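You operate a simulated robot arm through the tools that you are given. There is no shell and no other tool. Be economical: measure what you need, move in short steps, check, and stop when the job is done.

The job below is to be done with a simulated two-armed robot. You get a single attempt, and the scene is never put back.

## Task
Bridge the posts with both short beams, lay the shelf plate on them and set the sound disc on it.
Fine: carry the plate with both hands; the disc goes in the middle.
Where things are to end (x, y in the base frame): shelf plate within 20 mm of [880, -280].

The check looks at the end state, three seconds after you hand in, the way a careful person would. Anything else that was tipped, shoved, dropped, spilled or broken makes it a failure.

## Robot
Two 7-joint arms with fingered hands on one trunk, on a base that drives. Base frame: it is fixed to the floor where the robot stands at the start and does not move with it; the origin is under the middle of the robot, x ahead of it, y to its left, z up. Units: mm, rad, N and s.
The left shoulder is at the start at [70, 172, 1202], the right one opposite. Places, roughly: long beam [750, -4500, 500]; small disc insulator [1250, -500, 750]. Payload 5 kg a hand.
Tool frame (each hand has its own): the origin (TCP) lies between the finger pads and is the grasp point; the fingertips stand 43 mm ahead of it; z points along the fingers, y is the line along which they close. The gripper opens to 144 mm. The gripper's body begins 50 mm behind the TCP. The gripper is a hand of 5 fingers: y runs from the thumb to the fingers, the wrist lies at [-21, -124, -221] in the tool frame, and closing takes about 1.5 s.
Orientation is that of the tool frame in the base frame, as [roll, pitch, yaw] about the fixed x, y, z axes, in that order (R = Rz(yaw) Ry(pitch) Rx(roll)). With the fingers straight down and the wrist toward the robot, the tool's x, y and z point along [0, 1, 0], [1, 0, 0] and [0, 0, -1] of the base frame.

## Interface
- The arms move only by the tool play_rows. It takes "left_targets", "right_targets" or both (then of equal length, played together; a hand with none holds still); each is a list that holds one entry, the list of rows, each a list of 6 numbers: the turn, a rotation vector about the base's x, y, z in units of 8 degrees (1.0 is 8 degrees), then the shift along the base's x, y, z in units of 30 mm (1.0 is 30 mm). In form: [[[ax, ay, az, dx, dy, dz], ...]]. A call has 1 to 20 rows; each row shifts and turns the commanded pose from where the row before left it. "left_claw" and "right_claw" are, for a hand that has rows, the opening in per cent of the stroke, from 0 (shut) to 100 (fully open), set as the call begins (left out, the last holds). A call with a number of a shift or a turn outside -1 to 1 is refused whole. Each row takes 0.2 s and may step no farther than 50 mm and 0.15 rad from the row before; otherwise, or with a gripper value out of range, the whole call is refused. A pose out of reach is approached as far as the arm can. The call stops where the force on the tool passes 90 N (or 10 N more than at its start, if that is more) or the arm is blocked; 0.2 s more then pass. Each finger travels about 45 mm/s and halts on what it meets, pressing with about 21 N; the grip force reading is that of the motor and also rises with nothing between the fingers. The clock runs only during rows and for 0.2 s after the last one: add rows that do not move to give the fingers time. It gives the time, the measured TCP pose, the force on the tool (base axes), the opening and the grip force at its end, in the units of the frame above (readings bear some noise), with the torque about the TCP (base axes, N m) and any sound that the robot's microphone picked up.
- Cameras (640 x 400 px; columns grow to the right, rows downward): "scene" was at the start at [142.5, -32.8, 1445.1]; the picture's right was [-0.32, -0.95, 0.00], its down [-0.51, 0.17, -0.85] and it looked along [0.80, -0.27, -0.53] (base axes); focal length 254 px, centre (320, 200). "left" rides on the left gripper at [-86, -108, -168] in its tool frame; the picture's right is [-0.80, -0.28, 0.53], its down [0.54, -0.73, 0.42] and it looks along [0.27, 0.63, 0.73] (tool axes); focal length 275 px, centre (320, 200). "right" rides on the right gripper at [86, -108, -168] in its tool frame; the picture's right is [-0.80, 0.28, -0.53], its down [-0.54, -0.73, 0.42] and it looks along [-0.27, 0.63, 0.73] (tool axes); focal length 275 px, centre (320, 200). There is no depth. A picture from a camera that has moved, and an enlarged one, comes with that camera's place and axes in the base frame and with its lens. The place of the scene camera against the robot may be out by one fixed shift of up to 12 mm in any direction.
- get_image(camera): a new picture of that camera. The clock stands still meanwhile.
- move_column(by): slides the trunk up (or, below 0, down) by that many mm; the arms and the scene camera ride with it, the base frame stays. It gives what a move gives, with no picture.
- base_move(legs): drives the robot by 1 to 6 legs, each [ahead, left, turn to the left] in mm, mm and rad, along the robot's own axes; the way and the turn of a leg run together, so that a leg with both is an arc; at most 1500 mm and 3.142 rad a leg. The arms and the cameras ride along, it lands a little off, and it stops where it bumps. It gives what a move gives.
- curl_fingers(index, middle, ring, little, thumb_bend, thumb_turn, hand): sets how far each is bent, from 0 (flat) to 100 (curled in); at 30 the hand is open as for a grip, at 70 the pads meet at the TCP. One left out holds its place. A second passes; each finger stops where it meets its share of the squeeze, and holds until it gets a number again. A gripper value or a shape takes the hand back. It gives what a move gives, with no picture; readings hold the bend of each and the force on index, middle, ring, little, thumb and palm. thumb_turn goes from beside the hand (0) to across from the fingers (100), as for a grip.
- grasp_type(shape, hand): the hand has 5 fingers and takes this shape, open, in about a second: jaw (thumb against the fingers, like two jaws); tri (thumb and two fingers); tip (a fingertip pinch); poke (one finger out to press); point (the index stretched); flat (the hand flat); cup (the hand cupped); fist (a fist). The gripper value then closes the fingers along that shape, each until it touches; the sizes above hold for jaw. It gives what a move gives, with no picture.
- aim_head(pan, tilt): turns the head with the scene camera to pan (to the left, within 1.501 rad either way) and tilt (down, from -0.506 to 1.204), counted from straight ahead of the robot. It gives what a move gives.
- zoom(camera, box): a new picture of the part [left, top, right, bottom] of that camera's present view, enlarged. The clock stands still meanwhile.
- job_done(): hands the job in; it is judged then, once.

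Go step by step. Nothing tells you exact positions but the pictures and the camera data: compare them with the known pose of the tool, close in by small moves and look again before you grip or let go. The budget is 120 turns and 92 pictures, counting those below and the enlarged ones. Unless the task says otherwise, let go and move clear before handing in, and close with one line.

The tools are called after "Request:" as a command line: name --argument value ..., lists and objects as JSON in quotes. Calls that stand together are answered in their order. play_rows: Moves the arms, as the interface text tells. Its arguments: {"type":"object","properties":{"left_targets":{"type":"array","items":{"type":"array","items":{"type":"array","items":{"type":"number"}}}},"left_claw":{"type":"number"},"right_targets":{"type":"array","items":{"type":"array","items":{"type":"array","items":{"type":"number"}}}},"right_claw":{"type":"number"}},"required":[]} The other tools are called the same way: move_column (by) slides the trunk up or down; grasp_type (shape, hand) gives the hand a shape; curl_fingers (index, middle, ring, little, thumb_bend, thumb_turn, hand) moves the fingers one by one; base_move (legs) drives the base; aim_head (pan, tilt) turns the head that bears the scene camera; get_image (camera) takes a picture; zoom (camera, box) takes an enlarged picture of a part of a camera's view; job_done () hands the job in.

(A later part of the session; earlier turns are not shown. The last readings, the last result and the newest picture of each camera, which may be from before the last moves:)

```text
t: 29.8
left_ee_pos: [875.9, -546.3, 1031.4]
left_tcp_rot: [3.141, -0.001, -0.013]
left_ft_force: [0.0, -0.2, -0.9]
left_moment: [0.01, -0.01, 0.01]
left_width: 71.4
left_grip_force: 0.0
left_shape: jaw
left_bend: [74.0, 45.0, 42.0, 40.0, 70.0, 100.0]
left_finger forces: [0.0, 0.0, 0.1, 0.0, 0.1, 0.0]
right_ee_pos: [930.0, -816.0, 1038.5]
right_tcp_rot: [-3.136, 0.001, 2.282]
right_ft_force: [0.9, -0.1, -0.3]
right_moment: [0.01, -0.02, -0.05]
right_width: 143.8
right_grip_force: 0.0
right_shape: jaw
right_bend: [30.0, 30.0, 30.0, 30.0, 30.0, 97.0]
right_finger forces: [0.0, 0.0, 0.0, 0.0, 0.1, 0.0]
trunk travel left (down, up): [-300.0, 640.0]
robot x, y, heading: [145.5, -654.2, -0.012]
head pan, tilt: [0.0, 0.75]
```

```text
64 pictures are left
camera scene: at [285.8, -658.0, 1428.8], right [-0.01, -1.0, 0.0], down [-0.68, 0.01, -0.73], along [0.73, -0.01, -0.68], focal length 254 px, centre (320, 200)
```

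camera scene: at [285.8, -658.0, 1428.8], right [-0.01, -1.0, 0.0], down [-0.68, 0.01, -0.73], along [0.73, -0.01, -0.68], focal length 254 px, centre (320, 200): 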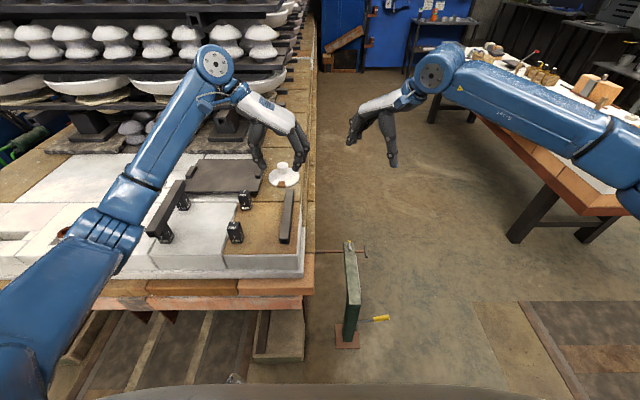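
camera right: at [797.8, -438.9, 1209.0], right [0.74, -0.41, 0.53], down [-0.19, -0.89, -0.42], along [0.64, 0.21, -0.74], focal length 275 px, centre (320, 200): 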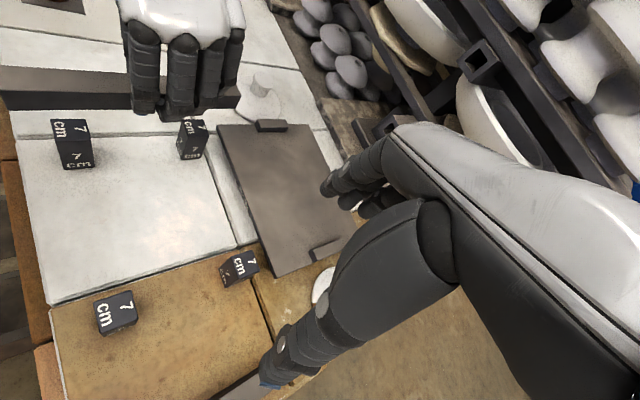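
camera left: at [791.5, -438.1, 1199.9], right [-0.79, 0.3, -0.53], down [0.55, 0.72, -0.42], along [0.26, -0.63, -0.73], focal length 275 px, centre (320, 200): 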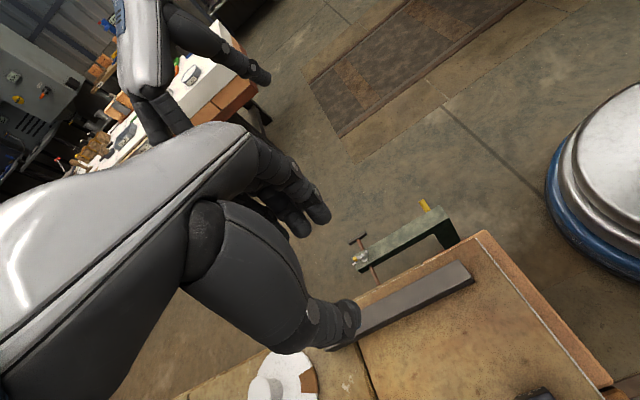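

The left hand is over the right beam, whose centre I take to be (902,-541). Opening and lowering.

Request:
play_rows --left_targets '[[[0, 0, 0, 0.4, 0.08, -0.8], [0, 0, 0, 0.4, 0.08, -1], [0, 0, 0, 0, 0, -1], [0, 0, 0, 0, 0, -1], [0, 0, 0, 0, 0, -1], [0, 0, 0, 0, 0, -1], [0, 0, 0, 0, 0, 0], [0, 0, 0, 0, 0, 0]]]' --left_claw 100

Request:
get_image --camera "left"

Request:
zoom --camera "scene" --box '[180, 130, 340, 250]'

```text
t: 31.6
left_ee_pos: [901.1, -538.5, 855.0]
left_tcp_rot: [-3.142, 0.0, -0.015]
left_ft_force: [-0.6, -0.2, 0.7]
left_moment: [0.01, 0.03, 0.01]
left_width: 143.6
left_grip_force: 0.1
left_shape: jaw
left_bend: [30.0, 30.0, 30.0, 30.0, 30.0, 98.0]
left_finger forces: [0.1, 0.1, 0.0, 0.1, 0.0, 0.1]
right_ee_pos: [930.9, -815.5, 1041.1]
right_tcp_rot: [-3.137, -0.001, 2.284]
right_ft_force: [0.1, 0.7, 0.0]
right_moment: [0.0, -0.04, -0.04]
right_width: 143.7
right_grip_force: 0.1
right_shape: jaw
right_bend: [30.0, 30.0, 30.0, 30.0, 30.0, 97.0]
right_finger forces: [0.0, 0.1, 0.0, 0.0, 0.2, 0.0]
trunk travel left (down, up): [-300.0, 640.0]
robot x, y, heading: [144.2, -655.6, -0.009]
head pan, tilt: [0.0, 0.75]
```

```text
63 pictures are left
camera left: at [816.3, -430.3, 1023.0], right [-0.79, 0.3, -0.53], down [0.55, 0.72, -0.42], along [0.26, -0.63, -0.73], focal length 275 px, centre (320, 200)
```

left: 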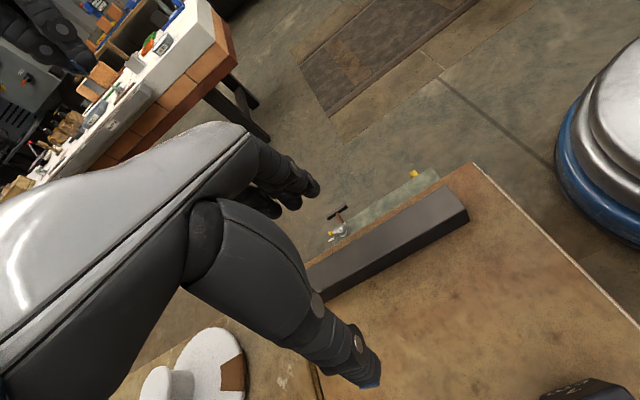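

```text
3.33 times, centred on (260, 190) of scene
camera zoom: at [285.9, -657.7, 1428.8], right [-0.01, -1.0, 0.0], down [-0.68, 0.01, -0.73], along [0.73, -0.01, -0.68], focal length 846 px, centre (520, 233)
```

zoom: 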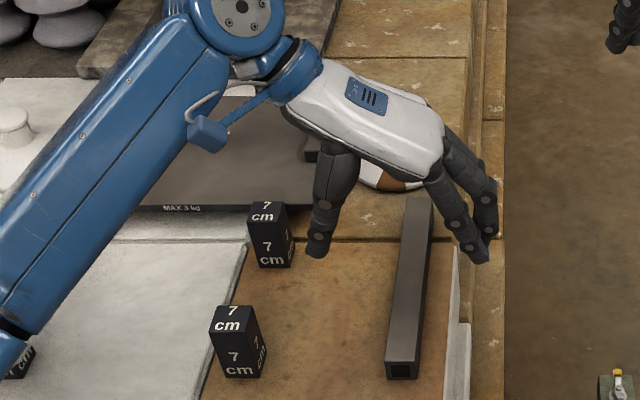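

Beam is centred in the hand. Lowering and gripping.

Request:
play_rows --left_targets '[[[0, 0, 0, 0, -0.07, -0.8], [0, 0, 0, 0, 0, -0.72], [0, 0, 0, 0, 0, 0]]]'

Request:
play_rows --left_targets '[[[0, 0, 0, 0, 0, 0], [0, 0, 0, 0, 0, 0], [0, 0, 0, 0, 0, 0], [0, 0, 0, 0, 0, 0], [0, 0, 0, 0, 0, 0], [0, 0, 0, 0, 0, 0], [0, 0, 0, 0, 0, 0], [0, 0, 0, 0, 0, 0], [0, 0, 0, 0, 0, 0], [0, 0, 0, 0, 0, 0]]]' --left_claw 0

Request:
play_rows --left_targets '[[[0, 0, 0, 0, 0, 0.5], [0, 0, 0, 0, 0, 0.8], [0, 0, 0, 0, 0, 0.8], [0, 0, 0, 0, 0, 0.8], [0, 0, 0, 0, 0, 0.8], [0, 0, 0, 0, 0, 0.5], [0, 0, 0, 0, 0, 0]]]'

Request:
get_image --camera "left"

```text
t: 32.4
left_ee_pos: [900.7, -542.1, 812.3]
left_tcp_rot: [3.142, 0.0, -0.016]
left_ft_force: [-0.2, -0.1, -1.0]
left_moment: [0.03, -0.02, -0.02]
left_width: 143.7
left_grip_force: 0.0
left_shape: jaw
left_bend: [30.0, 30.0, 30.0, 30.0, 30.0, 98.0]
left_finger forces: [0.1, 0.1, 0.0, 0.0, 0.1, 0.0]
right_ee_pos: [930.5, -815.1, 1040.5]
right_tcp_rot: [-3.136, 0.0, 2.281]
right_ft_force: [-0.6, 0.3, 0.1]
right_moment: [0.0, 0.01, -0.01]
right_width: 143.9
right_grip_force: 0.0
right_shape: jaw
right_bend: [30.0, 30.0, 30.0, 30.0, 30.0, 97.0]
right_finger forces: [0.1, 0.1, 0.0, 0.1, 0.0, 0.0]
trunk travel left (down, up): [-300.0, 640.0]
robot x, y, heading: [144.9, -654.7, -0.017]
head pan, tilt: [0.0, 0.75]
```

```text
t: 34.6
left_ee_pos: [900.7, -541.7, 810.5]
left_tcp_rot: [3.141, 0.0, -0.014]
left_ft_force: [1.2, -0.1, 0.4]
left_moment: [-0.01, 0.0, -0.04]
left_width: 26.4
left_grip_force: 21.6
left_shape: jaw
left_bend: [74.0, 57.0, 56.0, 56.0, 74.0, 100.0]
left_finger forces: [10.1, 5.0, 2.5, 0.0, 17.8, 0.1]
right_ee_pos: [930.1, -815.6, 1040.5]
right_tcp_rot: [-3.136, 0.0, 2.282]
right_ft_force: [0.1, -0.4, 0.4]
right_moment: [-0.02, 0.02, -0.02]
right_width: 143.8
right_grip_force: 0.0
right_shape: jaw
right_bend: [30.0, 30.0, 30.0, 30.0, 30.0, 97.0]
right_finger forces: [0.0, 0.1, 0.0, 0.0, 0.1, 0.0]
trunk travel left (down, up): [-300.0, 640.0]
robot x, y, heading: [142.1, -653.6, -0.015]
head pan, tilt: [0.0, 0.75]
```

```text
t: 36.2
left_ee_pos: [899.3, -544.9, 937.0]
left_tcp_rot: [-3.14, 0.0, -0.013]
left_ft_force: [-0.2, -1.0, -2.5]
left_moment: [0.05, 0.06, 0.01]
left_width: 25.9
left_grip_force: 20.9
left_shape: jaw
left_bend: [74.0, 57.0, 57.0, 56.0, 74.0, 100.0]
left_finger forces: [11.2, 4.6, 2.1, 0.0, 17.9, 0.1]
right_ee_pos: [930.2, -815.3, 1042.1]
right_tcp_rot: [-3.136, -0.001, 2.283]
right_ft_force: [0.0, -0.5, -0.5]
right_moment: [0.03, 0.02, -0.03]
right_width: 143.9
right_grip_force: 0.1
right_shape: jaw
right_bend: [30.0, 30.0, 30.0, 30.0, 30.0, 97.0]
right_finger forces: [0.0, 0.0, 0.1, 0.0, 0.0, 0.1]
trunk travel left (down, up): [-300.0, 640.0]
robot x, y, heading: [144.2, -653.8, -0.011]
head pan, tilt: [0.0, 0.75]
```

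```text
61 pictures are left
camera left: at [814.6, -435.5, 1105.6], right [-0.79, 0.3, -0.53], down [0.55, 0.72, -0.42], along [0.26, -0.63, -0.73], focal length 275 px, centre (320, 200)
```

left: 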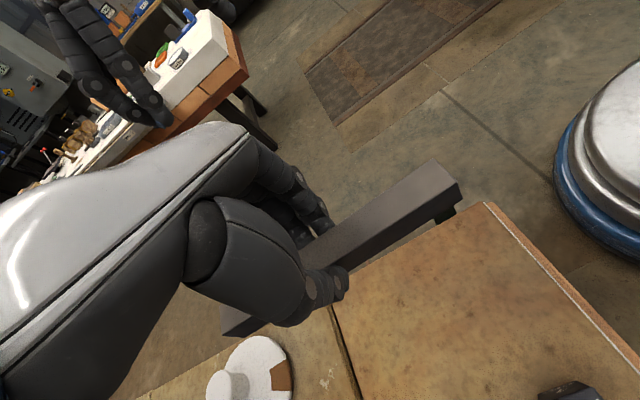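

Right beam is held. Carrying it over posts D and E.

Request:
play_rows --left_targets '[[[0, 0, 0.1, -0.14, 0.86, 0], [0, 0, 0, -0.14, 0.86, 0], [0, 0, 0, -0.14, 0.86, 0], [0, 0, 0, -0.14, 0.86, 0], [0, 0, 0, -0.14, 0.86, 0], [0, 0, 0, 0, 0.75, 0], [0, 0, 0, 0, 0, 0]]]'

Request:
play_rows --left_targets '[[[0, 0, 0, 0, 0, -0.5], [0, 0, 0, 0, 0, -0.5], [0, 0, 0, 0, 0, -0.4], [0, 0, 0, 0, 0, 0]]]'

Request:
get_image --camera "left"

Request:
zoom --camera "scene" --box '[140, 150, 300, 250]'

```text
t: 37.8
left_ee_pos: [878.4, -392.7, 934.9]
left_tcp_rot: [-3.14, 0.002, 0.002]
left_ft_force: [-0.1, -0.6, -2.9]
left_moment: [0.06, 0.05, -0.01]
left_width: 26.0
left_grip_force: 20.5
left_shape: jaw
left_bend: [73.0, 57.0, 57.0, 56.0, 74.0, 100.0]
left_finger forces: [11.2, 4.7, 2.4, 0.0, 18.1, 0.0]
right_ee_pos: [930.3, -815.8, 1039.8]
right_tcp_rot: [-3.135, -0.001, 2.28]
right_ft_force: [0.7, -0.1, 0.9]
right_moment: [0.03, 0.0, 0.02]
right_width: 144.0
right_grip_force: 0.0
right_shape: jaw
right_bend: [30.0, 30.0, 30.0, 30.0, 30.0, 97.0]
right_finger forces: [0.1, 0.0, 0.0, 0.0, 0.0, 0.1]
trunk travel left (down, up): [-300.0, 640.0]
robot x, y, heading: [142.7, -649.3, -0.015]
head pan, tilt: [0.0, 0.75]
```

```text
t: 38.8
left_ee_pos: [878.2, -392.8, 895.3]
left_tcp_rot: [3.142, 0.0, -0.001]
left_ft_force: [-0.1, -0.3, -3.4]
left_moment: [0.03, 0.03, 0.02]
left_width: 26.3
left_grip_force: 21.4
left_shape: jaw
left_bend: [73.0, 57.0, 57.0, 56.0, 74.0, 100.0]
left_finger forces: [11.2, 4.7, 2.3, 0.1, 18.1, 0.0]
right_ee_pos: [929.9, -814.7, 1039.5]
right_tcp_rot: [-3.136, 0.0, 2.282]
right_ft_force: [-0.6, -0.3, 0.4]
right_moment: [0.02, -0.01, -0.01]
right_width: 143.9
right_grip_force: 0.0
right_shape: jaw
right_bend: [30.0, 30.0, 30.0, 30.0, 30.0, 97.0]
right_finger forces: [0.0, 0.1, 0.1, 0.0, 0.0, 0.0]
trunk travel left (down, up): [-300.0, 640.0]
robot x, y, heading: [146.7, -653.4, -0.018]
head pan, tilt: [0.0, 0.75]
```

```text
60 pictures are left
camera left: at [792.5, -285.1, 1063.0], right [-0.8, 0.28, -0.53], down [0.54, 0.73, -0.42], along [0.27, -0.63, -0.73], focal length 275 px, centre (320, 200)
```

left: 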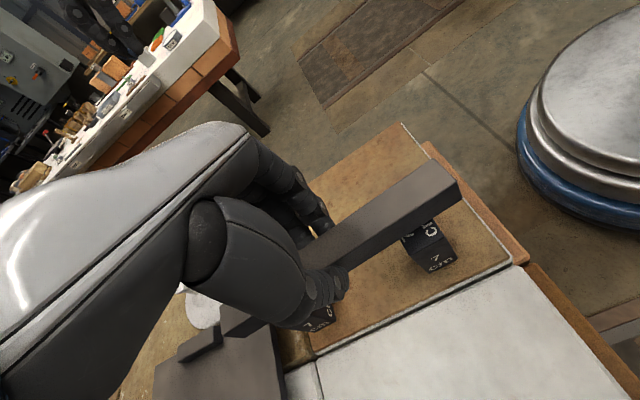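

```text
4.00 times, centred on (220, 200) of scene
camera zoom: at [286.0, -657.7, 1428.8], right [-0.01, -1.0, 0.0], down [-0.68, 0.01, -0.73], along [0.73, -0.01, -0.68], focal length 1016 px, centre (720, 200)
```

zoom: 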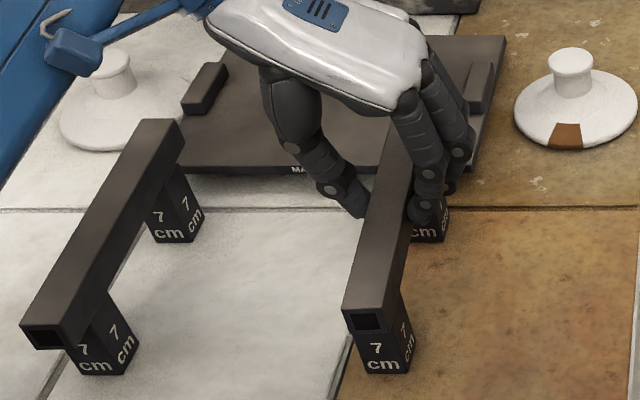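

Beam lines up with posts D/E. Lowering to contact.

Request:
play_rows --left_targets '[[[0, 0, 0, 0, 0, -0.3], [0, 0, 0, 0, 0, -0.1], [0, 0, 0, 0, 0, 0]]]'

Request:
play_rows --left_targets '[[[0, 0, 0, 0, 0, -0.07], [0, 0, 0, 0, 0, 0]]]'

Request:
play_rows --left_targets '[[[0, 0, 0, 0, 0, -0.06], [0, 0, 0, 0, 0, 0]]]'

```text
t: 39.6
left_ee_pos: [879.0, -392.8, 883.8]
left_tcp_rot: [3.141, 0.0, -0.001]
left_ft_force: [-0.1, 0.1, -1.7]
left_moment: [0.0, -0.02, 0.02]
left_width: 26.2
left_grip_force: 21.1
left_shape: jaw
left_bend: [73.0, 57.0, 57.0, 56.0, 74.0, 100.0]
left_finger forces: [11.2, 4.7, 2.3, 0.1, 18.1, 0.0]
right_ee_pos: [930.5, -815.4, 1039.4]
right_tcp_rot: [-3.135, -0.001, 2.282]
right_ft_force: [0.3, 0.6, 0.2]
right_moment: [0.03, -0.02, 0.0]
right_width: 144.0
right_grip_force: 0.0
right_shape: jaw
right_bend: [30.0, 30.0, 30.0, 30.0, 30.0, 97.0]
right_finger forces: [0.0, 0.0, 0.0, 0.1, 0.1, 0.0]
trunk travel left (down, up): [-300.0, 640.0]
robot x, y, heading: [144.0, -651.4, -0.013]
head pan, tilt: [0.0, 0.75]
```

```text
t: 40.2
left_ee_pos: [878.3, -392.2, 882.7]
left_tcp_rot: [-3.141, 0.002, 0.002]
left_ft_force: [1.0, -0.8, -3.5]
left_moment: [-0.01, 0.0, -0.01]
left_width: 26.1
left_grip_force: 20.9
left_shape: jaw
left_bend: [73.0, 57.0, 57.0, 56.0, 74.0, 100.0]
left_finger forces: [11.2, 4.7, 2.4, 0.0, 18.3, 0.0]
right_ee_pos: [930.5, -813.8, 1040.4]
right_tcp_rot: [-3.134, -0.001, 2.282]
right_ft_force: [1.2, -0.1, 0.2]
right_moment: [0.01, 0.0, -0.03]
right_width: 143.8
right_grip_force: 0.2
right_shape: jaw
right_bend: [30.0, 30.0, 30.0, 30.0, 30.0, 97.0]
right_finger forces: [0.0, 0.1, 0.0, 0.0, 0.1, 0.0]
trunk travel left (down, up): [-300.0, 640.0]
robot x, y, heading: [148.0, -650.9, -0.015]
head pan, tilt: [0.0, 0.75]
```

```text
t: 40.8
left_ee_pos: [879.8, -393.7, 880.7]
left_tcp_rot: [-3.141, 0.0, 0.0]
left_ft_force: [0.4, 0.1, 2.9]
left_moment: [0.0, 0.02, -0.03]
left_width: 26.0
left_grip_force: 20.8
left_shape: jaw
left_bend: [74.0, 57.0, 57.0, 56.0, 74.0, 100.0]
left_finger forces: [11.4, 4.7, 2.2, 0.0, 18.8, 0.0]
right_ee_pos: [929.9, -814.5, 1040.1]
right_tcp_rot: [-3.136, -0.001, 2.283]
right_ft_force: [-0.2, 0.0, -0.1]
right_moment: [-0.04, -0.01, 0.01]
right_width: 143.9
right_grip_force: 0.2
right_shape: jaw
right_bend: [30.0, 30.0, 30.0, 30.0, 30.0, 97.0]
right_finger forces: [0.1, 0.0, 0.0, 0.0, 0.0, 0.1]
trunk travel left (down, up): [-300.0, 640.0]
robot x, y, heading: [144.5, -650.8, -0.014]
head pan, tilt: [0.0, 0.75]
```

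Contact. Releasing and rising.

Request:
play_rows --left_targets '[[[0, 0, 0, 0, 0, 0], [0, 0, 0, 0, 0, 0], [0, 0, 0, 0, 0, 0], [0, 0, 0, 0, 0, 0], [0, 0, 0, 0, 0, 0]]]' --left_claw 50

Request:
play_rows --left_targets '[[[0, 0, 0, 0, 0, 0.4], [0, 0, 0, 0, 0, 0.8], [0, 0, 0, 0, 0, 1], [0, 0, 0, 0, 0, 1], [0, 0, 0, 0, 0, 1], [0, 0, 0, 0, 0, 1], [0, 0, 0, 0, 0, 0.5]]]'

Request:
zoom --camera "scene" --box '[120, 130, 320, 255]'

```text
t: 42.0
left_ee_pos: [879.0, -393.9, 880.7]
left_tcp_rot: [-3.14, 0.0, -0.001]
left_ft_force: [-0.5, -1.2, -0.3]
left_moment: [-0.01, 0.01, -0.02]
left_width: 71.5
left_grip_force: 0.1
left_shape: jaw
left_bend: [74.0, 45.0, 42.0, 40.0, 70.0, 100.0]
left_finger forces: [0.1, 0.1, 0.1, 0.0, 0.1, 0.0]
right_ee_pos: [930.1, -815.8, 1040.4]
right_tcp_rot: [-3.137, -0.001, 2.284]
right_ft_force: [-0.3, 0.4, -0.5]
right_moment: [-0.02, 0.01, 0.0]
right_width: 143.9
right_grip_force: 0.0
right_shape: jaw
right_bend: [30.0, 30.0, 30.0, 30.0, 30.0, 97.0]
right_finger forces: [0.0, 0.1, 0.0, 0.0, 0.0, 0.0]
trunk travel left (down, up): [-300.0, 640.0]
robot x, y, heading: [146.1, -650.1, -0.014]
head pan, tilt: [0.0, 0.75]
```

```text
t: 43.6
left_ee_pos: [878.1, -394.4, 1051.0]
left_tcp_rot: [-3.14, 0.0, 0.001]
left_ft_force: [-0.7, -0.1, -0.3]
left_moment: [0.01, 0.01, 0.0]
left_width: 71.4
left_grip_force: 0.1
left_shape: jaw
left_bend: [74.0, 45.0, 42.0, 40.0, 70.0, 100.0]
left_finger forces: [0.0, 0.0, 0.0, 0.0, 0.1, 0.0]
right_ee_pos: [930.0, -814.3, 1041.0]
right_tcp_rot: [-3.136, 0.001, 2.284]
right_ft_force: [-0.7, -0.8, -0.2]
right_moment: [0.0, -0.01, -0.01]
right_width: 143.9
right_grip_force: 0.0
right_shape: jaw
right_bend: [30.0, 30.0, 30.0, 30.0, 30.0, 97.0]
right_finger forces: [0.0, 0.1, 0.0, 0.1, 0.1, 0.0]
trunk travel left (down, up): [-300.0, 640.0]
robot x, y, heading: [145.4, -654.6, -0.012]
head pan, tilt: [0.0, 0.75]
```

```text
3.20 times, centred on (220, 192) of scene
camera zoom: at [285.6, -657.7, 1428.8], right [-0.01, -1.0, 0.0], down [-0.68, 0.01, -0.73], along [0.73, -0.01, -0.68], focal length 812 px, centre (640, 224)
```

zoom: 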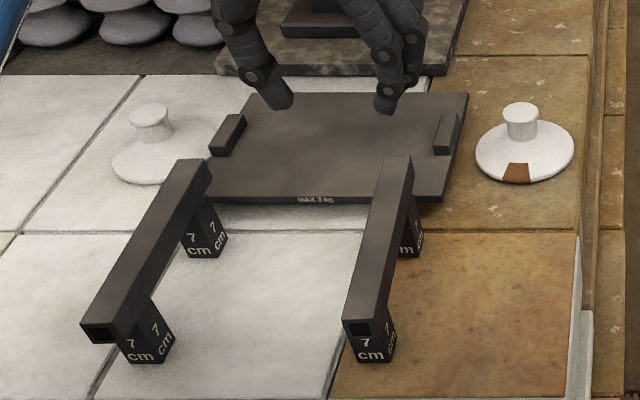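

Both beams lie on the posts. For the plate I want to grip its two handle blocks across y, so I'll test whether the right hand can turn the other way, to yaw 0.

Request:
play_rows --right_targets '[[[0, 0, -1, 0, 0, 0], [0, 0, -1, 0, 0, 0], [0, 0, -1, 0, 0, 0], [0, 0, -1, 0, 0, 0], [0, 0, -1, 0, 0, 0], [0, 0, -1, 0, 0, 0], [0, 0, -1, 0, 0, 0], [0, 0, -1, 0, 0, 0], [0, 0, -1, 0, 0, 0], [0, 0, -1, 0, 0, 0], [0, 0, -1, 0, 0, 0], [0, 0, -1, 0, 0, 0], [0, 0, -1, 0, 0, 0], [0, 0, -1, 0, 0, 0], [0, 0, -1, 0, 0, 0], [0, 0, -1, 0, 0, 0], [0, 0, -0.35, 0, 0, 0]]]'

Request:
zoom --camera "left" --box '[0, 150, 360, 400]'

```text
t: 47.2
left_ee_pos: [878.9, -394.3, 1050.9]
left_tcp_rot: [3.141, 0.0, 0.001]
left_ft_force: [-0.5, -0.3, 0.0]
left_moment: [-0.04, 0.0, -0.01]
left_width: 71.7
left_grip_force: 0.0
left_shape: jaw
left_bend: [74.0, 45.0, 42.0, 40.0, 70.0, 100.0]
left_finger forces: [0.1, 0.0, 0.1, 0.1, 0.0, 0.1]
right_ee_pos: [930.5, -814.6, 1039.7]
right_tcp_rot: [-3.136, 0.001, -0.003]
right_ft_force: [-0.4, 0.5, 0.4]
right_moment: [0.0, -0.03, 0.0]
right_width: 144.1
right_grip_force: 0.1
right_shape: jaw
right_bend: [30.0, 30.0, 30.0, 30.0, 30.0, 97.0]
right_finger forces: [0.1, 0.1, 0.1, 0.0, 0.0, 0.0]
trunk travel left (down, up): [-300.0, 640.0]
robot x, y, heading: [145.6, -651.0, -0.012]
head pan, tilt: [0.0, 0.75]
```

```text
1.60 times, centred on (180, 275) of left
camera zoom: at [792.9, -286.8, 1218.8], right [-0.8, 0.28, -0.53], down [0.54, 0.73, -0.42], along [0.27, -0.63, -0.73], focal length 440 px, centre (544, 80)
```

zoom: 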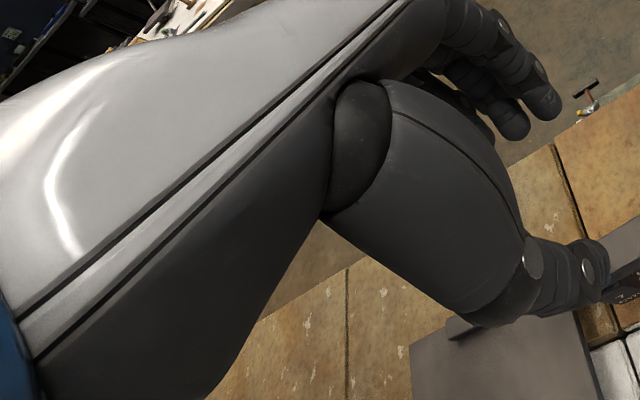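

The right hand can do yaw 0, so both hands can grip the handles across y. Driving to face the plate, closer in.

Request:
base_move --legs '[[0, 375, 0.012], [125, 0, 0]]'

Request:
get_image --camera "scene"

Request:
get_image --camera "right"

Request:
get_image --camera "left"

```text
t: 50.5
left_ee_pos: [1003.5, 1.0, 1051.9]
left_tcp_rot: [3.141, 0.0, 0.004]
left_ft_force: [0.4, 0.6, -0.9]
left_moment: [0.0, 0.01, -0.01]
left_width: 71.5
left_grip_force: 0.0
left_shape: jaw
left_bend: [74.0, 45.0, 42.0, 40.0, 70.0, 100.0]
left_finger forces: [0.0, 0.0, 0.0, 0.0, 0.1, 0.1]
right_ee_pos: [1059.8, -418.3, 1040.0]
right_tcp_rot: [-3.137, -0.001, 0.005]
right_ft_force: [-0.3, 1.2, 0.2]
right_moment: [0.0, 0.01, 0.0]
right_width: 143.9
right_grip_force: 0.1
right_shape: jaw
right_bend: [30.0, 30.0, 30.0, 30.0, 30.0, 97.0]
right_finger forces: [0.0, 0.0, 0.1, 0.0, 0.1, 0.1]
trunk travel left (down, up): [-300.0, 640.0]
robot x, y, heading: [277.0, -260.8, -0.009]
head pan, tilt: [0.0, 0.75]
```

```text
56 pictures are left
camera scene: at [413.1, -266.1, 1428.9], right [-0.01, -1.0, 0.0], down [-0.68, 0.01, -0.73], along [0.73, -0.01, -0.68], focal length 254 px, centre (320, 200)
```

scene: 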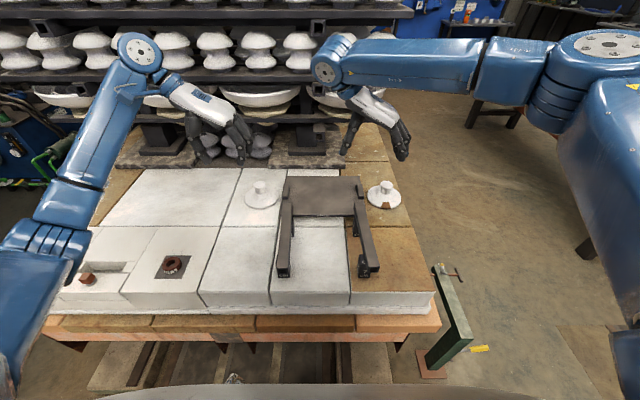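

```text
55 pictures are left
camera right: at [1144.6, -313.4, 1208.9], right [-0.79, -0.29, 0.53], down [-0.55, 0.73, -0.42], along [-0.27, -0.62, -0.74], focal length 275 px, centre (320, 200)
```

right: 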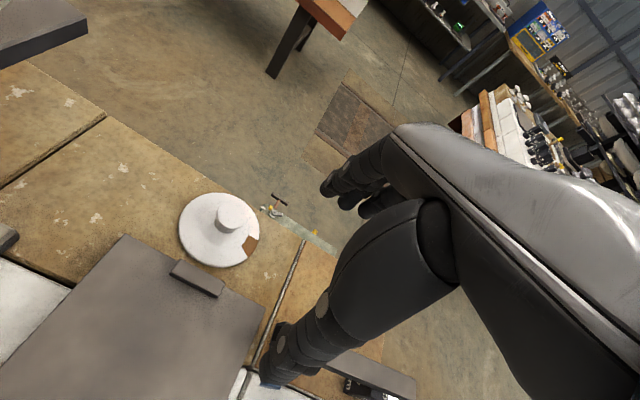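

```text
54 pictures are left
camera left: at [917.9, 108.0, 1219.3], right [-0.8, 0.28, -0.53], down [0.54, 0.73, -0.42], along [0.27, -0.62, -0.73], focal length 275 px, centre (320, 200)
```

left: 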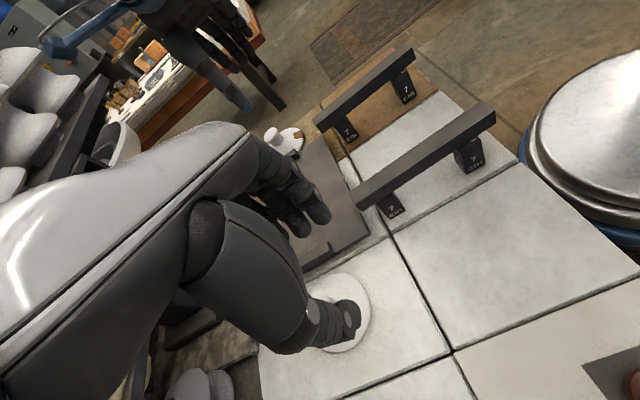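

The left disc (apparently the sound one) sits hard against the plate's left edge, so I'd better park it on the free bench first. Closer looks at the disc and plate.

Request:
zoom --camera "scene" --box '[230, 160, 430, 285]'

Request:
zoom --camera "right" --box '[0, 170, 320, 400]'

```text
3.20 times, centred on (330, 222) of scene
camera zoom: at [413.1, -266.1, 1428.9], right [-0.01, -1.0, 0.0], down [-0.68, 0.01, -0.73], along [0.73, -0.01, -0.68], focal length 812 px, centre (288, 128)
```

zoom: 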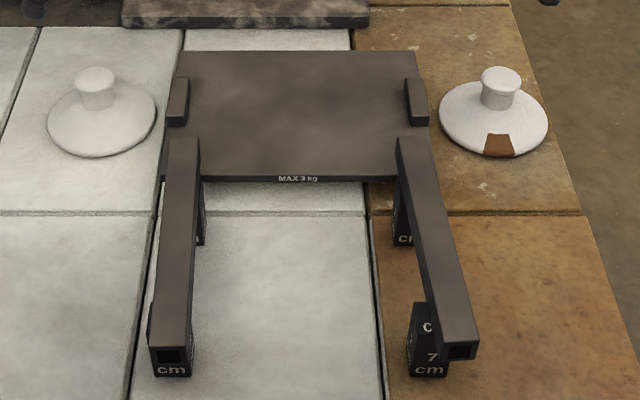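

```text
1.74 times, centred on (160, 285) of right
camera zoom: at [1144.6, -313.4, 1208.9], right [-0.79, -0.29, 0.53], down [-0.55, 0.73, -0.42], along [-0.27, -0.62, -0.74], focal length 479 px, centre (598, 52)
```

zoom: 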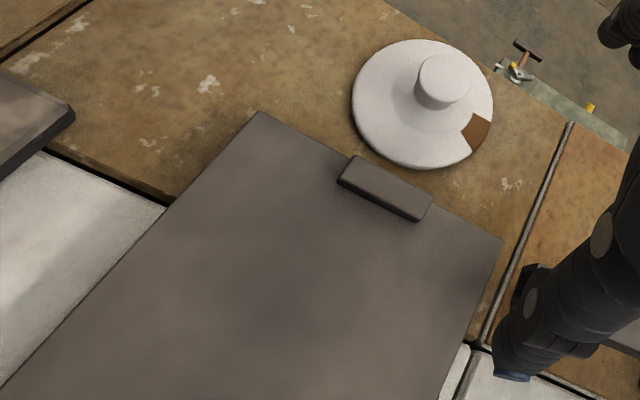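

The right beam may sit slightly off-line on its near post, so I'll check from the left hand camera.

Request:
zoom --camera "left" --box '[300, 40, 520, 220]'

```text
2.22 times, centred on (410, 130) of left
camera zoom: at [917.9, 108.0, 1219.3], right [-0.8, 0.28, -0.53], down [0.54, 0.73, -0.42], along [0.27, -0.62, -0.73], focal length 612 px, centre (120, 356)
```

zoom: 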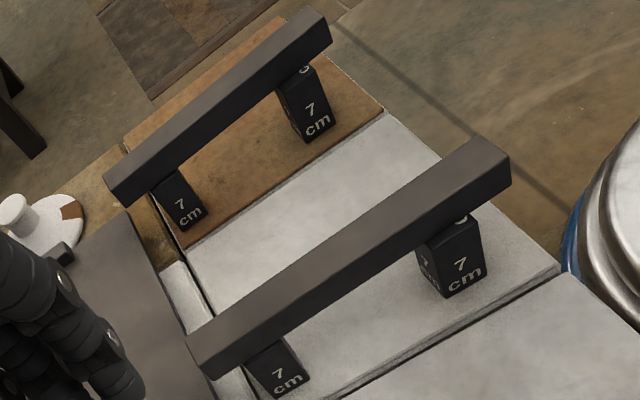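

The beams are stable on their posts. Now I move the left hand over the sound disc, at about (1143,-42), with its knob top at z≈836.

Request:
play_rows --left_targets '[[[0, 0, 0, 0.9, -0.28, -0.3], [0, 0, 0, 0.9, -0.28, -0.3], [0, 0, 0, 0.9, -0.28, -0.3], [0, 0, 0, 0.9, -0.28, -0.3], [0, 0, 0, 0.9, -0.28, -0.3], [0, 0, 0, 0, 0, -0.5], [0, 0, 0, 0, 0, 0]]]' --left_claw 100

Request:
get_image --camera "left"

Request:
zoom --camera "scene" --box '[200, 120, 360, 220]'

```text
t: 52.1
left_ee_pos: [1141.2, -40.6, 989.3]
left_tcp_rot: [-3.141, -0.001, 0.006]
left_ft_force: [0.3, -0.1, 0.6]
left_moment: [-0.01, -0.01, -0.01]
left_width: 143.7
left_grip_force: 0.1
left_shape: jaw
left_bend: [30.0, 30.0, 30.0, 30.0, 30.0, 98.0]
left_finger forces: [0.0, 0.1, 0.1, 0.0, 0.0, 0.0]
right_ee_pos: [1059.4, -419.1, 1040.6]
right_tcp_rot: [-3.136, 0.0, 0.005]
right_ft_force: [0.0, -0.5, -0.1]
right_moment: [0.01, 0.03, 0.04]
right_width: 144.0
right_grip_force: 0.0
right_shape: jaw
right_bend: [30.0, 30.0, 30.0, 30.0, 30.0, 97.0]
right_finger forces: [0.1, 0.1, 0.0, 0.1, 0.0, 0.0]
trunk travel left (down, up): [-300.0, 640.0]
robot x, y, heading: [270.2, -261.3, -0.006]
head pan, tilt: [0.0, 0.75]
```

```text
50 pictures are left
camera left: at [1055.4, 67.5, 1157.5], right [-0.8, 0.28, -0.53], down [0.54, 0.73, -0.42], along [0.27, -0.62, -0.73], focal length 275 px, centre (320, 200)
```

left: 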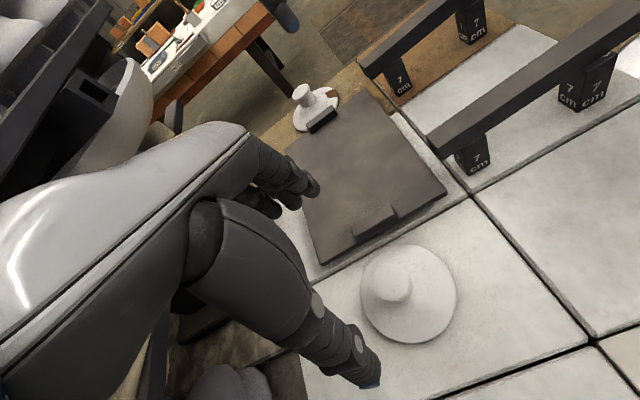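

```text
4.00 times, centred on (280, 170) of scene
camera zoom: at [413.4, -266.5, 1428.8], right [-0.01, -1.0, 0.0], down [-0.68, 0.01, -0.73], along [0.73, -0.01, -0.68], focal length 1016 px, centre (480, 320)
```

zoom: 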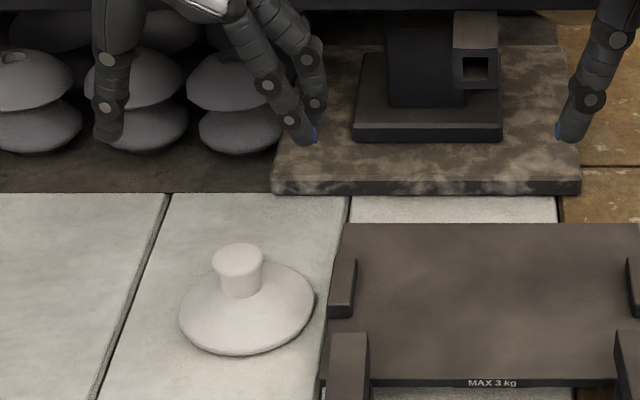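

Request:
zoom --camera "left" --box '[290, 220, 490, 360]'

```text
2.86 times, centred on (390, 290) of left
camera zoom: at [1055.4, 67.5, 1157.5], right [-0.8, 0.28, -0.53], down [0.54, 0.73, -0.42], along [0.27, -0.62, -0.73], focal length 786 px, centre (120, -57)
```

zoom: 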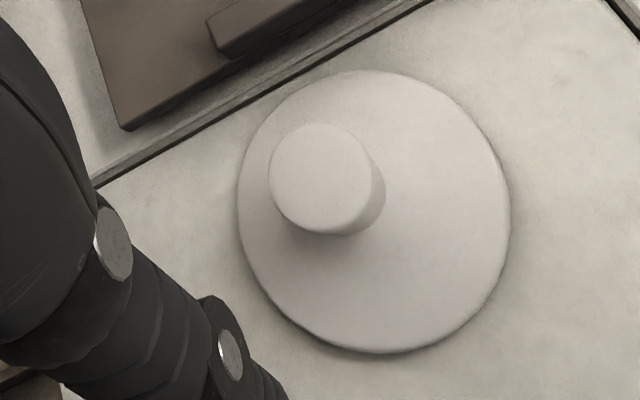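

The disc centre is at about (1130,-39) with its knob top at z≈836. The face looks unbroken. Lowering over the knob.

Request:
play_rows --left_targets '[[[0, 0, 0, -0.37, 0.05, -0.8], [0, 0, 0, 0, 0, -0.9], [0, 0, 0, 0, 0, -0.9], [0, 0, 0, 0, 0, -0.8], [0, 0, 0, 0, 0, 0]]]'

Request:
get_image --camera "left"

Request:
zoom --camera "scene" --box '[200, 130, 360, 230]'

```text
t: 53.3
left_ee_pos: [1128.5, -40.7, 888.7]
left_tcp_rot: [3.141, 0.0, 0.005]
left_ft_force: [0.0, -1.0, -1.2]
left_moment: [0.02, -0.02, -0.03]
left_width: 143.9
left_grip_force: 0.0
left_shape: jaw
left_bend: [30.0, 30.0, 30.0, 30.0, 30.0, 98.0]
left_finger forces: [0.0, 0.0, 0.0, 0.1, 0.0, 0.0]
right_ee_pos: [1059.0, -419.6, 1039.9]
right_tcp_rot: [-3.135, -0.001, 0.005]
right_ft_force: [-0.3, 0.0, 1.3]
right_moment: [0.02, -0.05, 0.01]
right_width: 143.8
right_grip_force: 0.1
right_shape: jaw
right_bend: [30.0, 30.0, 30.0, 30.0, 30.0, 97.0]
right_finger forces: [0.1, 0.1, 0.0, 0.0, 0.0, 0.0]
trunk travel left (down, up): [-300.0, 640.0]
robot x, y, heading: [272.2, -262.3, -0.009]
head pan, tilt: [0.0, 0.75]
```

```text
47 pictures are left
camera left: at [1042.0, 66.0, 1056.4], right [-0.8, 0.28, -0.53], down [0.54, 0.73, -0.42], along [0.27, -0.63, -0.73], focal length 275 px, centre (320, 200)
```

left: 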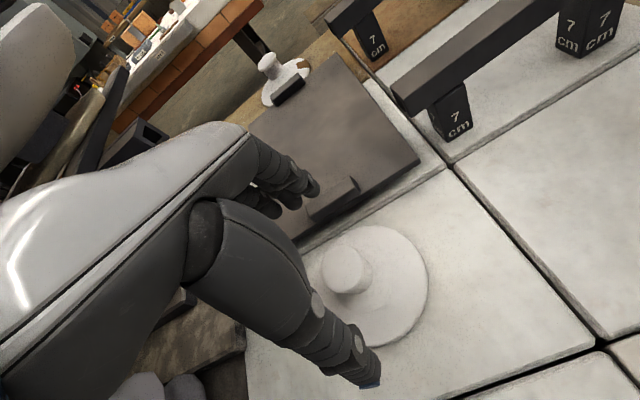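

```text
4.00 times, centred on (280, 180) of scene
camera zoom: at [413.2, -266.2, 1428.8], right [-0.01, -1.0, 0.0], down [-0.68, 0.01, -0.73], along [0.73, -0.01, -0.68], focal length 1016 px, centre (480, 280)
```

zoom: 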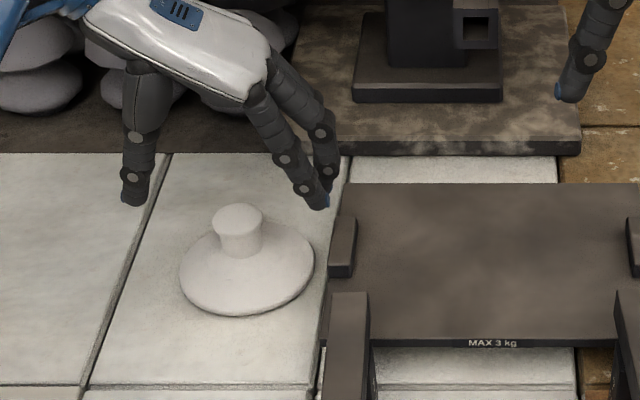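

The knob lies under the TCP within a few mm. Lowering to z≈850 and gripping the knob.

Request:
play_rows --left_targets '[[[0, 0, 0, -0.1, 0, -0.7], [0, 0, 0, 0, 0, -0.6], [0, 0, 0, 0, 0, 0]]]'

Request:
play_rows --left_targets '[[[0, 0, 0, 0, 0, 0], [0, 0, 0, 0, 0, 0], [0, 0, 0, 0, 0, 0], [0, 0, 0, 0, 0, 0], [0, 0, 0, 0, 0, 0], [0, 0, 0, 0, 0, 0], [0, 0, 0, 0, 0, 0], [0, 0, 0, 0, 0, 0], [0, 0, 0, 0, 0, 0]]]' --left_claw 0

Request:
get_image --camera "left"

```text
t: 54.1
left_ee_pos: [1126.7, -39.7, 847.6]
left_tcp_rot: [3.141, 0.0, 0.005]
left_ft_force: [0.5, 0.3, 0.9]
left_moment: [-0.04, 0.0, 0.01]
left_width: 143.7
left_grip_force: 0.0
left_shape: jaw
left_bend: [30.0, 30.0, 30.0, 30.0, 30.0, 98.0]
left_finger forces: [0.4, 0.5, 0.1, 0.0, 0.1, 0.1]
right_ee_pos: [1059.8, -419.3, 1041.1]
right_tcp_rot: [-3.135, 0.003, 0.004]
right_ft_force: [0.0, 0.7, 0.0]
right_moment: [0.01, 0.02, 0.03]
right_width: 143.7
right_grip_force: 0.0
right_shape: jaw
right_bend: [30.0, 30.0, 30.0, 30.0, 30.0, 97.0]
right_finger forces: [0.0, 0.0, 0.0, 0.1, 0.1, 0.0]
trunk travel left (down, up): [-300.0, 640.0]
robot x, y, heading: [274.2, -260.9, -0.01]
head pan, tilt: [0.0, 0.75]
```

```text
t: 56.1
left_ee_pos: [1124.0, -39.1, 848.5]
left_tcp_rot: [3.142, -0.001, 0.005]
left_ft_force: [-2.1, 1.7, 0.3]
left_moment: [-0.26, -0.06, -0.07]
left_width: 57.3
left_grip_force: 21.0
left_shape: jaw
left_bend: [39.0, 53.0, 40.0, 40.0, 76.0, 100.0]
left_finger forces: [0.1, 11.5, 0.0, 0.0, 14.9, 0.1]
right_ee_pos: [1060.2, -418.5, 1038.8]
right_tcp_rot: [-3.138, -0.001, 0.005]
right_ft_force: [-0.4, -0.6, -0.8]
right_moment: [0.04, -0.01, -0.01]
right_width: 143.7
right_grip_force: 0.1
right_shape: jaw
right_bend: [30.0, 30.0, 30.0, 30.0, 30.0, 97.0]
right_finger forces: [0.0, 0.1, 0.1, 0.0, 0.0, 0.1]
trunk travel left (down, up): [-300.0, 640.0]
robot x, y, heading: [271.5, -259.8, -0.007]
head pan, tilt: [0.0, 0.75]
```

```text
45 pictures are left
camera left: at [1038.9, 68.1, 1015.9], right [-0.8, 0.28, -0.53], down [0.54, 0.73, -0.42], along [0.27, -0.62, -0.73], focal length 275 px, centre (320, 200)
```

left: 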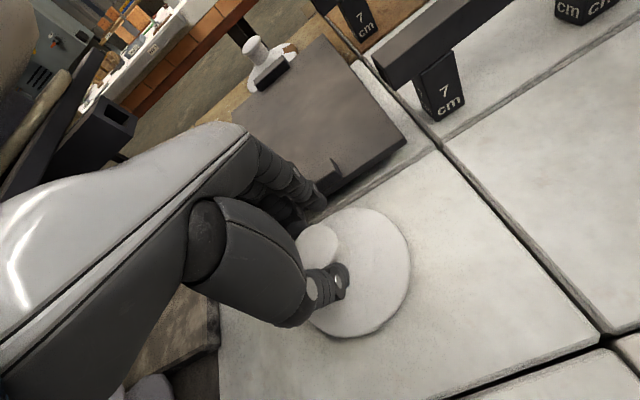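

Only the middle finger and thumb press on the knob. I'll bring index and ring in too.

Request:
curl_fingers --hand "left" --index 70 --ring 70

Request:
zoom --camera "scene" --box '[200, 130, 360, 230]'

```text
t: 57.1
left_ee_pos: [1126.2, -41.2, 847.7]
left_tcp_rot: [3.142, -0.001, 0.005]
left_ft_force: [-0.5, -0.6, -0.1]
left_moment: [-0.19, -0.05, -0.03]
left_width: 35.5
left_grip_force: 17.1
left_shape: fingers
left_bend: [57.0, 53.0, 70.0, 40.0, 76.0, 100.0]
left_finger forces: [7.7, 9.4, 0.1, 0.1, 17.7, 0.0]
right_ee_pos: [1059.4, -418.7, 1039.1]
right_tcp_rot: [-3.138, 0.002, 0.004]
right_ft_force: [-0.1, -0.2, -0.1]
right_moment: [0.0, 0.01, -0.03]
right_width: 144.3
right_grip_force: 0.1
right_shape: jaw
right_bend: [30.0, 30.0, 30.0, 30.0, 30.0, 97.0]
right_finger forces: [0.0, 0.0, 0.0, 0.0, 0.2, 0.0]
trunk travel left (down, up): [-300.0, 640.0]
robot x, y, heading: [272.0, -260.0, -0.003]
head pan, tilt: [0.0, 0.75]
```

```text
4.00 times, centred on (280, 180) of scene
camera zoom: at [413.8, -266.0, 1428.7], right [-0.01, -1.0, 0.0], down [-0.68, 0.01, -0.73], along [0.73, -0.01, -0.68], focal length 1016 px, centre (480, 280)
```

zoom: 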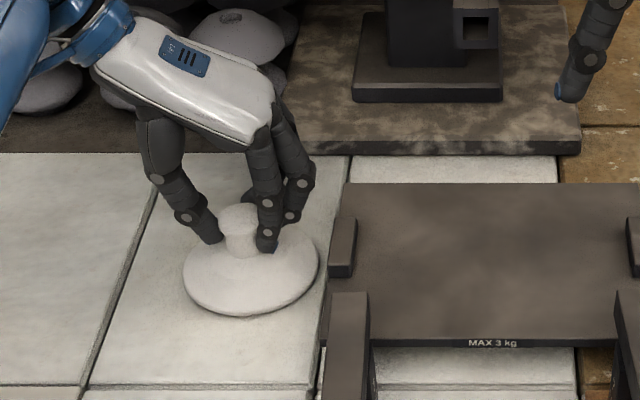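

A good three-finger pinch on the knob. Lifting it gently.

Request:
play_rows --left_targets '[[[0, 0, 0, 0, 0, 0.3], [0, 0, 0, 0, 0, 0.5], [0, 0, 0, 0, 0, 0.6], [0, 0, 0, 0, 0, 0.6], [0, 0, 0, 0, 0, 0.4], [0, 0, 0, 0, 0, 0], [0, 0, 0, 0, 0, 0]]]'

Request:
get_image --camera "left"

Request:
zoom --camera "scene" --box '[200, 130, 360, 230]'

```text
t: 58.7
left_ee_pos: [1127.1, -40.2, 921.9]
left_tcp_rot: [-3.14, 0.003, 0.004]
left_ft_force: [-0.2, -0.3, -7.0]
left_moment: [0.06, 0.02, -0.01]
left_width: 35.1
left_grip_force: 15.4
left_shape: fingers
left_bend: [57.0, 54.0, 70.0, 40.0, 76.0, 100.0]
left_finger forces: [8.0, 8.6, 0.0, 0.0, 15.0, 0.1]
right_ee_pos: [1059.6, -419.7, 1038.8]
right_tcp_rot: [-3.137, 0.004, 0.005]
right_ft_force: [0.1, 1.0, -0.4]
right_moment: [-0.02, -0.02, 0.0]
right_width: 144.0
right_grip_force: 0.0
right_shape: jaw
right_bend: [30.0, 30.0, 30.0, 30.0, 30.0, 97.0]
right_finger forces: [0.0, 0.0, 0.0, 0.0, 0.1, 0.0]
trunk travel left (down, up): [-300.0, 640.0]
robot x, y, heading: [270.9, -262.7, -0.011]
head pan, tilt: [0.0, 0.75]
```

```text
43 pictures are left
camera left: at [1040.7, 66.6, 1090.0], right [-0.8, 0.28, -0.53], down [0.54, 0.73, -0.42], along [0.27, -0.62, -0.73], focal length 275 px, centre (320, 200)
```

left: 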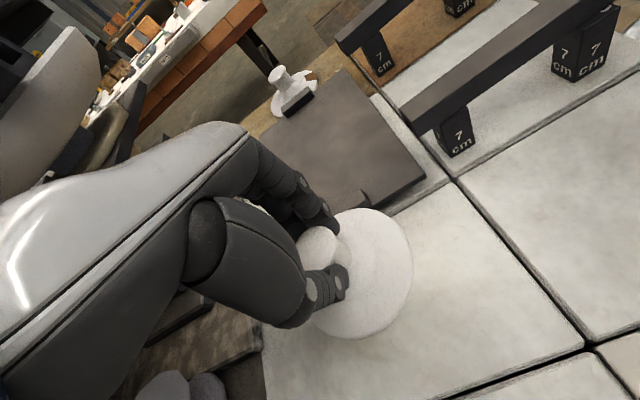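

```text
4.00 times, centred on (280, 180) of scene
camera zoom: at [414.1, -265.9, 1428.7], right [-0.01, -1.0, 0.0], down [-0.68, 0.01, -0.73], along [0.73, -0.01, -0.68], focal length 1016 px, centre (480, 280)
```

zoom: 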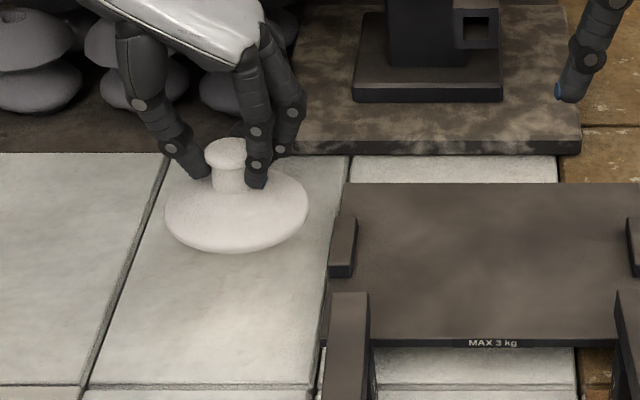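

The disc is held level and weighs about 0.7 kg. I'll park it at about (880,5) on the free tile.

Request:
play_rows --left_targets '[[[0, 0, 0, -0.4, 0.15, 0], [0, 0, 0, -0.75, 0.15, 0], [0, 0, 0, -0.8, 0.15, 0], [0, 0, 0, -0.8, 0.15, 0], [0, 0, 0, -0.8, 0.15, 0], [0, 0, 0, -0.8, 0.15, 0], [0, 0, 0, -0.8, 0.15, 0], [0, 0, 0, -0.8, 0.15, 0], [0, 0, 0, -0.8, 0.15, 0], [0, 0, 0, -0.75, 0.15, 0], [0, 0, 0, -0.5, 0, 0], [0, 0, 0, 0, 0, 0]]]'

Request:
play_rows --left_targets '[[[0, 0, 0, 0, 0, -0.5], [0, 0, 0, 0, 0, -0.7], [0, 0, 0, 0, 0, -0.7], [0, 0, 0, 0, 0, -0.3], [0, 0, 0, 0, 0, -0.07], [0, 0, 0, 0, 0, 0]]]'

Request:
zoom --camera "scene" --box '[160, 150, 360, 290]'

```text
t: 61.3
left_ee_pos: [885.3, 6.6, 921.6]
left_tcp_rot: [3.141, 0.001, 0.006]
left_ft_force: [-0.4, -0.3, -7.0]
left_moment: [0.04, 0.03, 0.0]
left_width: 34.9
left_grip_force: 16.8
left_shape: fingers
left_bend: [57.0, 54.0, 70.0, 40.0, 76.0, 100.0]
left_finger forces: [8.2, 9.2, 0.1, 0.1, 14.8, 0.0]
right_ee_pos: [1059.5, -419.4, 1039.6]
right_tcp_rot: [-3.135, 0.002, 0.005]
right_ft_force: [-0.2, 0.7, -0.1]
right_moment: [-0.01, 0.02, -0.02]
right_width: 143.8
right_grip_force: 0.2
right_shape: jaw
right_bend: [30.0, 30.0, 30.0, 30.0, 30.0, 97.0]
right_finger forces: [0.0, 0.1, 0.1, 0.0, 0.0, 0.1]
trunk travel left (down, up): [-300.0, 640.0]
robot x, y, heading: [268.1, -257.2, -0.006]
head pan, tilt: [0.0, 0.75]
```

```text
t: 62.7
left_ee_pos: [887.1, 5.8, 853.0]
left_tcp_rot: [-3.141, 0.0, 0.004]
left_ft_force: [-0.3, 0.2, -6.7]
left_moment: [0.03, 0.02, 0.03]
left_width: 35.0
left_grip_force: 16.0
left_shape: fingers
left_bend: [57.0, 54.0, 70.0, 40.0, 76.0, 100.0]
left_finger forces: [8.2, 9.3, 0.0, 0.1, 14.7, 0.0]
right_ee_pos: [1059.7, -418.2, 1039.5]
right_tcp_rot: [-3.136, 0.002, 0.006]
right_ft_force: [0.3, -0.1, -0.5]
right_moment: [0.0, 0.0, -0.04]
right_width: 143.8
right_grip_force: 0.1
right_shape: jaw
right_bend: [30.0, 30.0, 30.0, 30.0, 30.0, 97.0]
right_finger forces: [0.0, 0.0, 0.0, 0.0, 0.0, 0.1]
trunk travel left (down, up): [-300.0, 640.0]
robot x, y, heading: [269.1, -260.3, -0.01]
head pan, tilt: [0.0, 0.75]
```

```text
2.86 times, centred on (260, 220) of scene
camera zoom: at [413.9, -265.7, 1428.7], right [-0.01, -1.0, 0.0], down [-0.68, 0.01, -0.73], along [0.73, -0.01, -0.68], focal length 725 px, centre (491, 143)
```

zoom: 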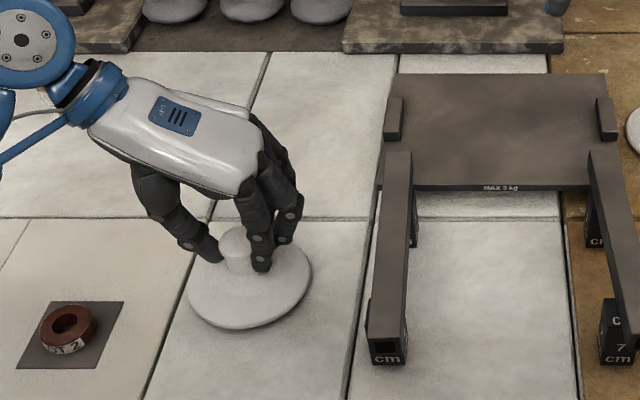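

Shift it 15 mm right, away from the seam, then lower to contact.

Request:
play_rows --left_targets '[[[0, 0, 0, 0, -0.5, 0], [0, 0, 0, 0, 0, -0.1], [0, 0, 0, 0, 0, 0]]]'

Request:
play_rows --left_targets '[[[0, 0, 0, 0, 0, -0.06], [0, 0, 0, 0, 0, 0]]]'

```text
t: 63.5
left_ee_pos: [884.4, -9.9, 849.8]
left_tcp_rot: [-3.141, 0.001, 0.006]
left_ft_force: [0.7, 0.0, -2.2]
left_moment: [-0.09, -0.05, -0.04]
left_width: 34.6
left_grip_force: 17.2
left_shape: fingers
left_bend: [57.0, 54.0, 70.0, 40.0, 76.0, 100.0]
left_finger forces: [7.9, 9.6, 0.0, 0.0, 16.6, 0.1]
right_ee_pos: [1059.4, -418.6, 1039.4]
right_tcp_rot: [-3.137, 0.002, 0.005]
right_ft_force: [0.5, 0.0, -0.6]
right_moment: [0.03, -0.01, 0.01]
right_width: 144.0
right_grip_force: 0.0
right_shape: jaw
right_bend: [30.0, 30.0, 30.0, 30.0, 30.0, 97.0]
right_finger forces: [0.0, 0.1, 0.0, 0.0, 0.0, 0.1]
trunk travel left (down, up): [-300.0, 640.0]
robot x, y, heading: [273.2, -257.8, -0.011]
head pan, tilt: [0.0, 0.75]
```

```text
t: 64.1
left_ee_pos: [885.3, -9.5, 848.2]
left_tcp_rot: [-3.141, 0.0, 0.005]
left_ft_force: [-2.7, 1.4, -0.3]
left_moment: [-0.21, -0.05, -0.07]
left_width: 34.7
left_grip_force: 17.3
left_shape: fingers
left_bend: [57.0, 54.0, 70.0, 40.0, 76.0, 100.0]
left_finger forces: [8.0, 9.9, 0.1, 0.1, 17.7, 0.1]
right_ee_pos: [1059.7, -417.9, 1040.4]
right_tcp_rot: [-3.136, -0.001, 0.004]
right_ft_force: [-0.4, 0.0, -0.8]
right_moment: [0.01, 0.02, 0.05]
right_width: 143.8
right_grip_force: 0.1
right_shape: jaw
right_bend: [30.0, 30.0, 30.0, 30.0, 30.0, 97.0]
right_finger forces: [0.0, 0.0, 0.1, 0.0, 0.0, 0.0]
trunk travel left (down, up): [-300.0, 640.0]
robot x, y, heading: [273.1, -258.7, -0.008]
head pan, tilt: [0.0, 0.75]
```

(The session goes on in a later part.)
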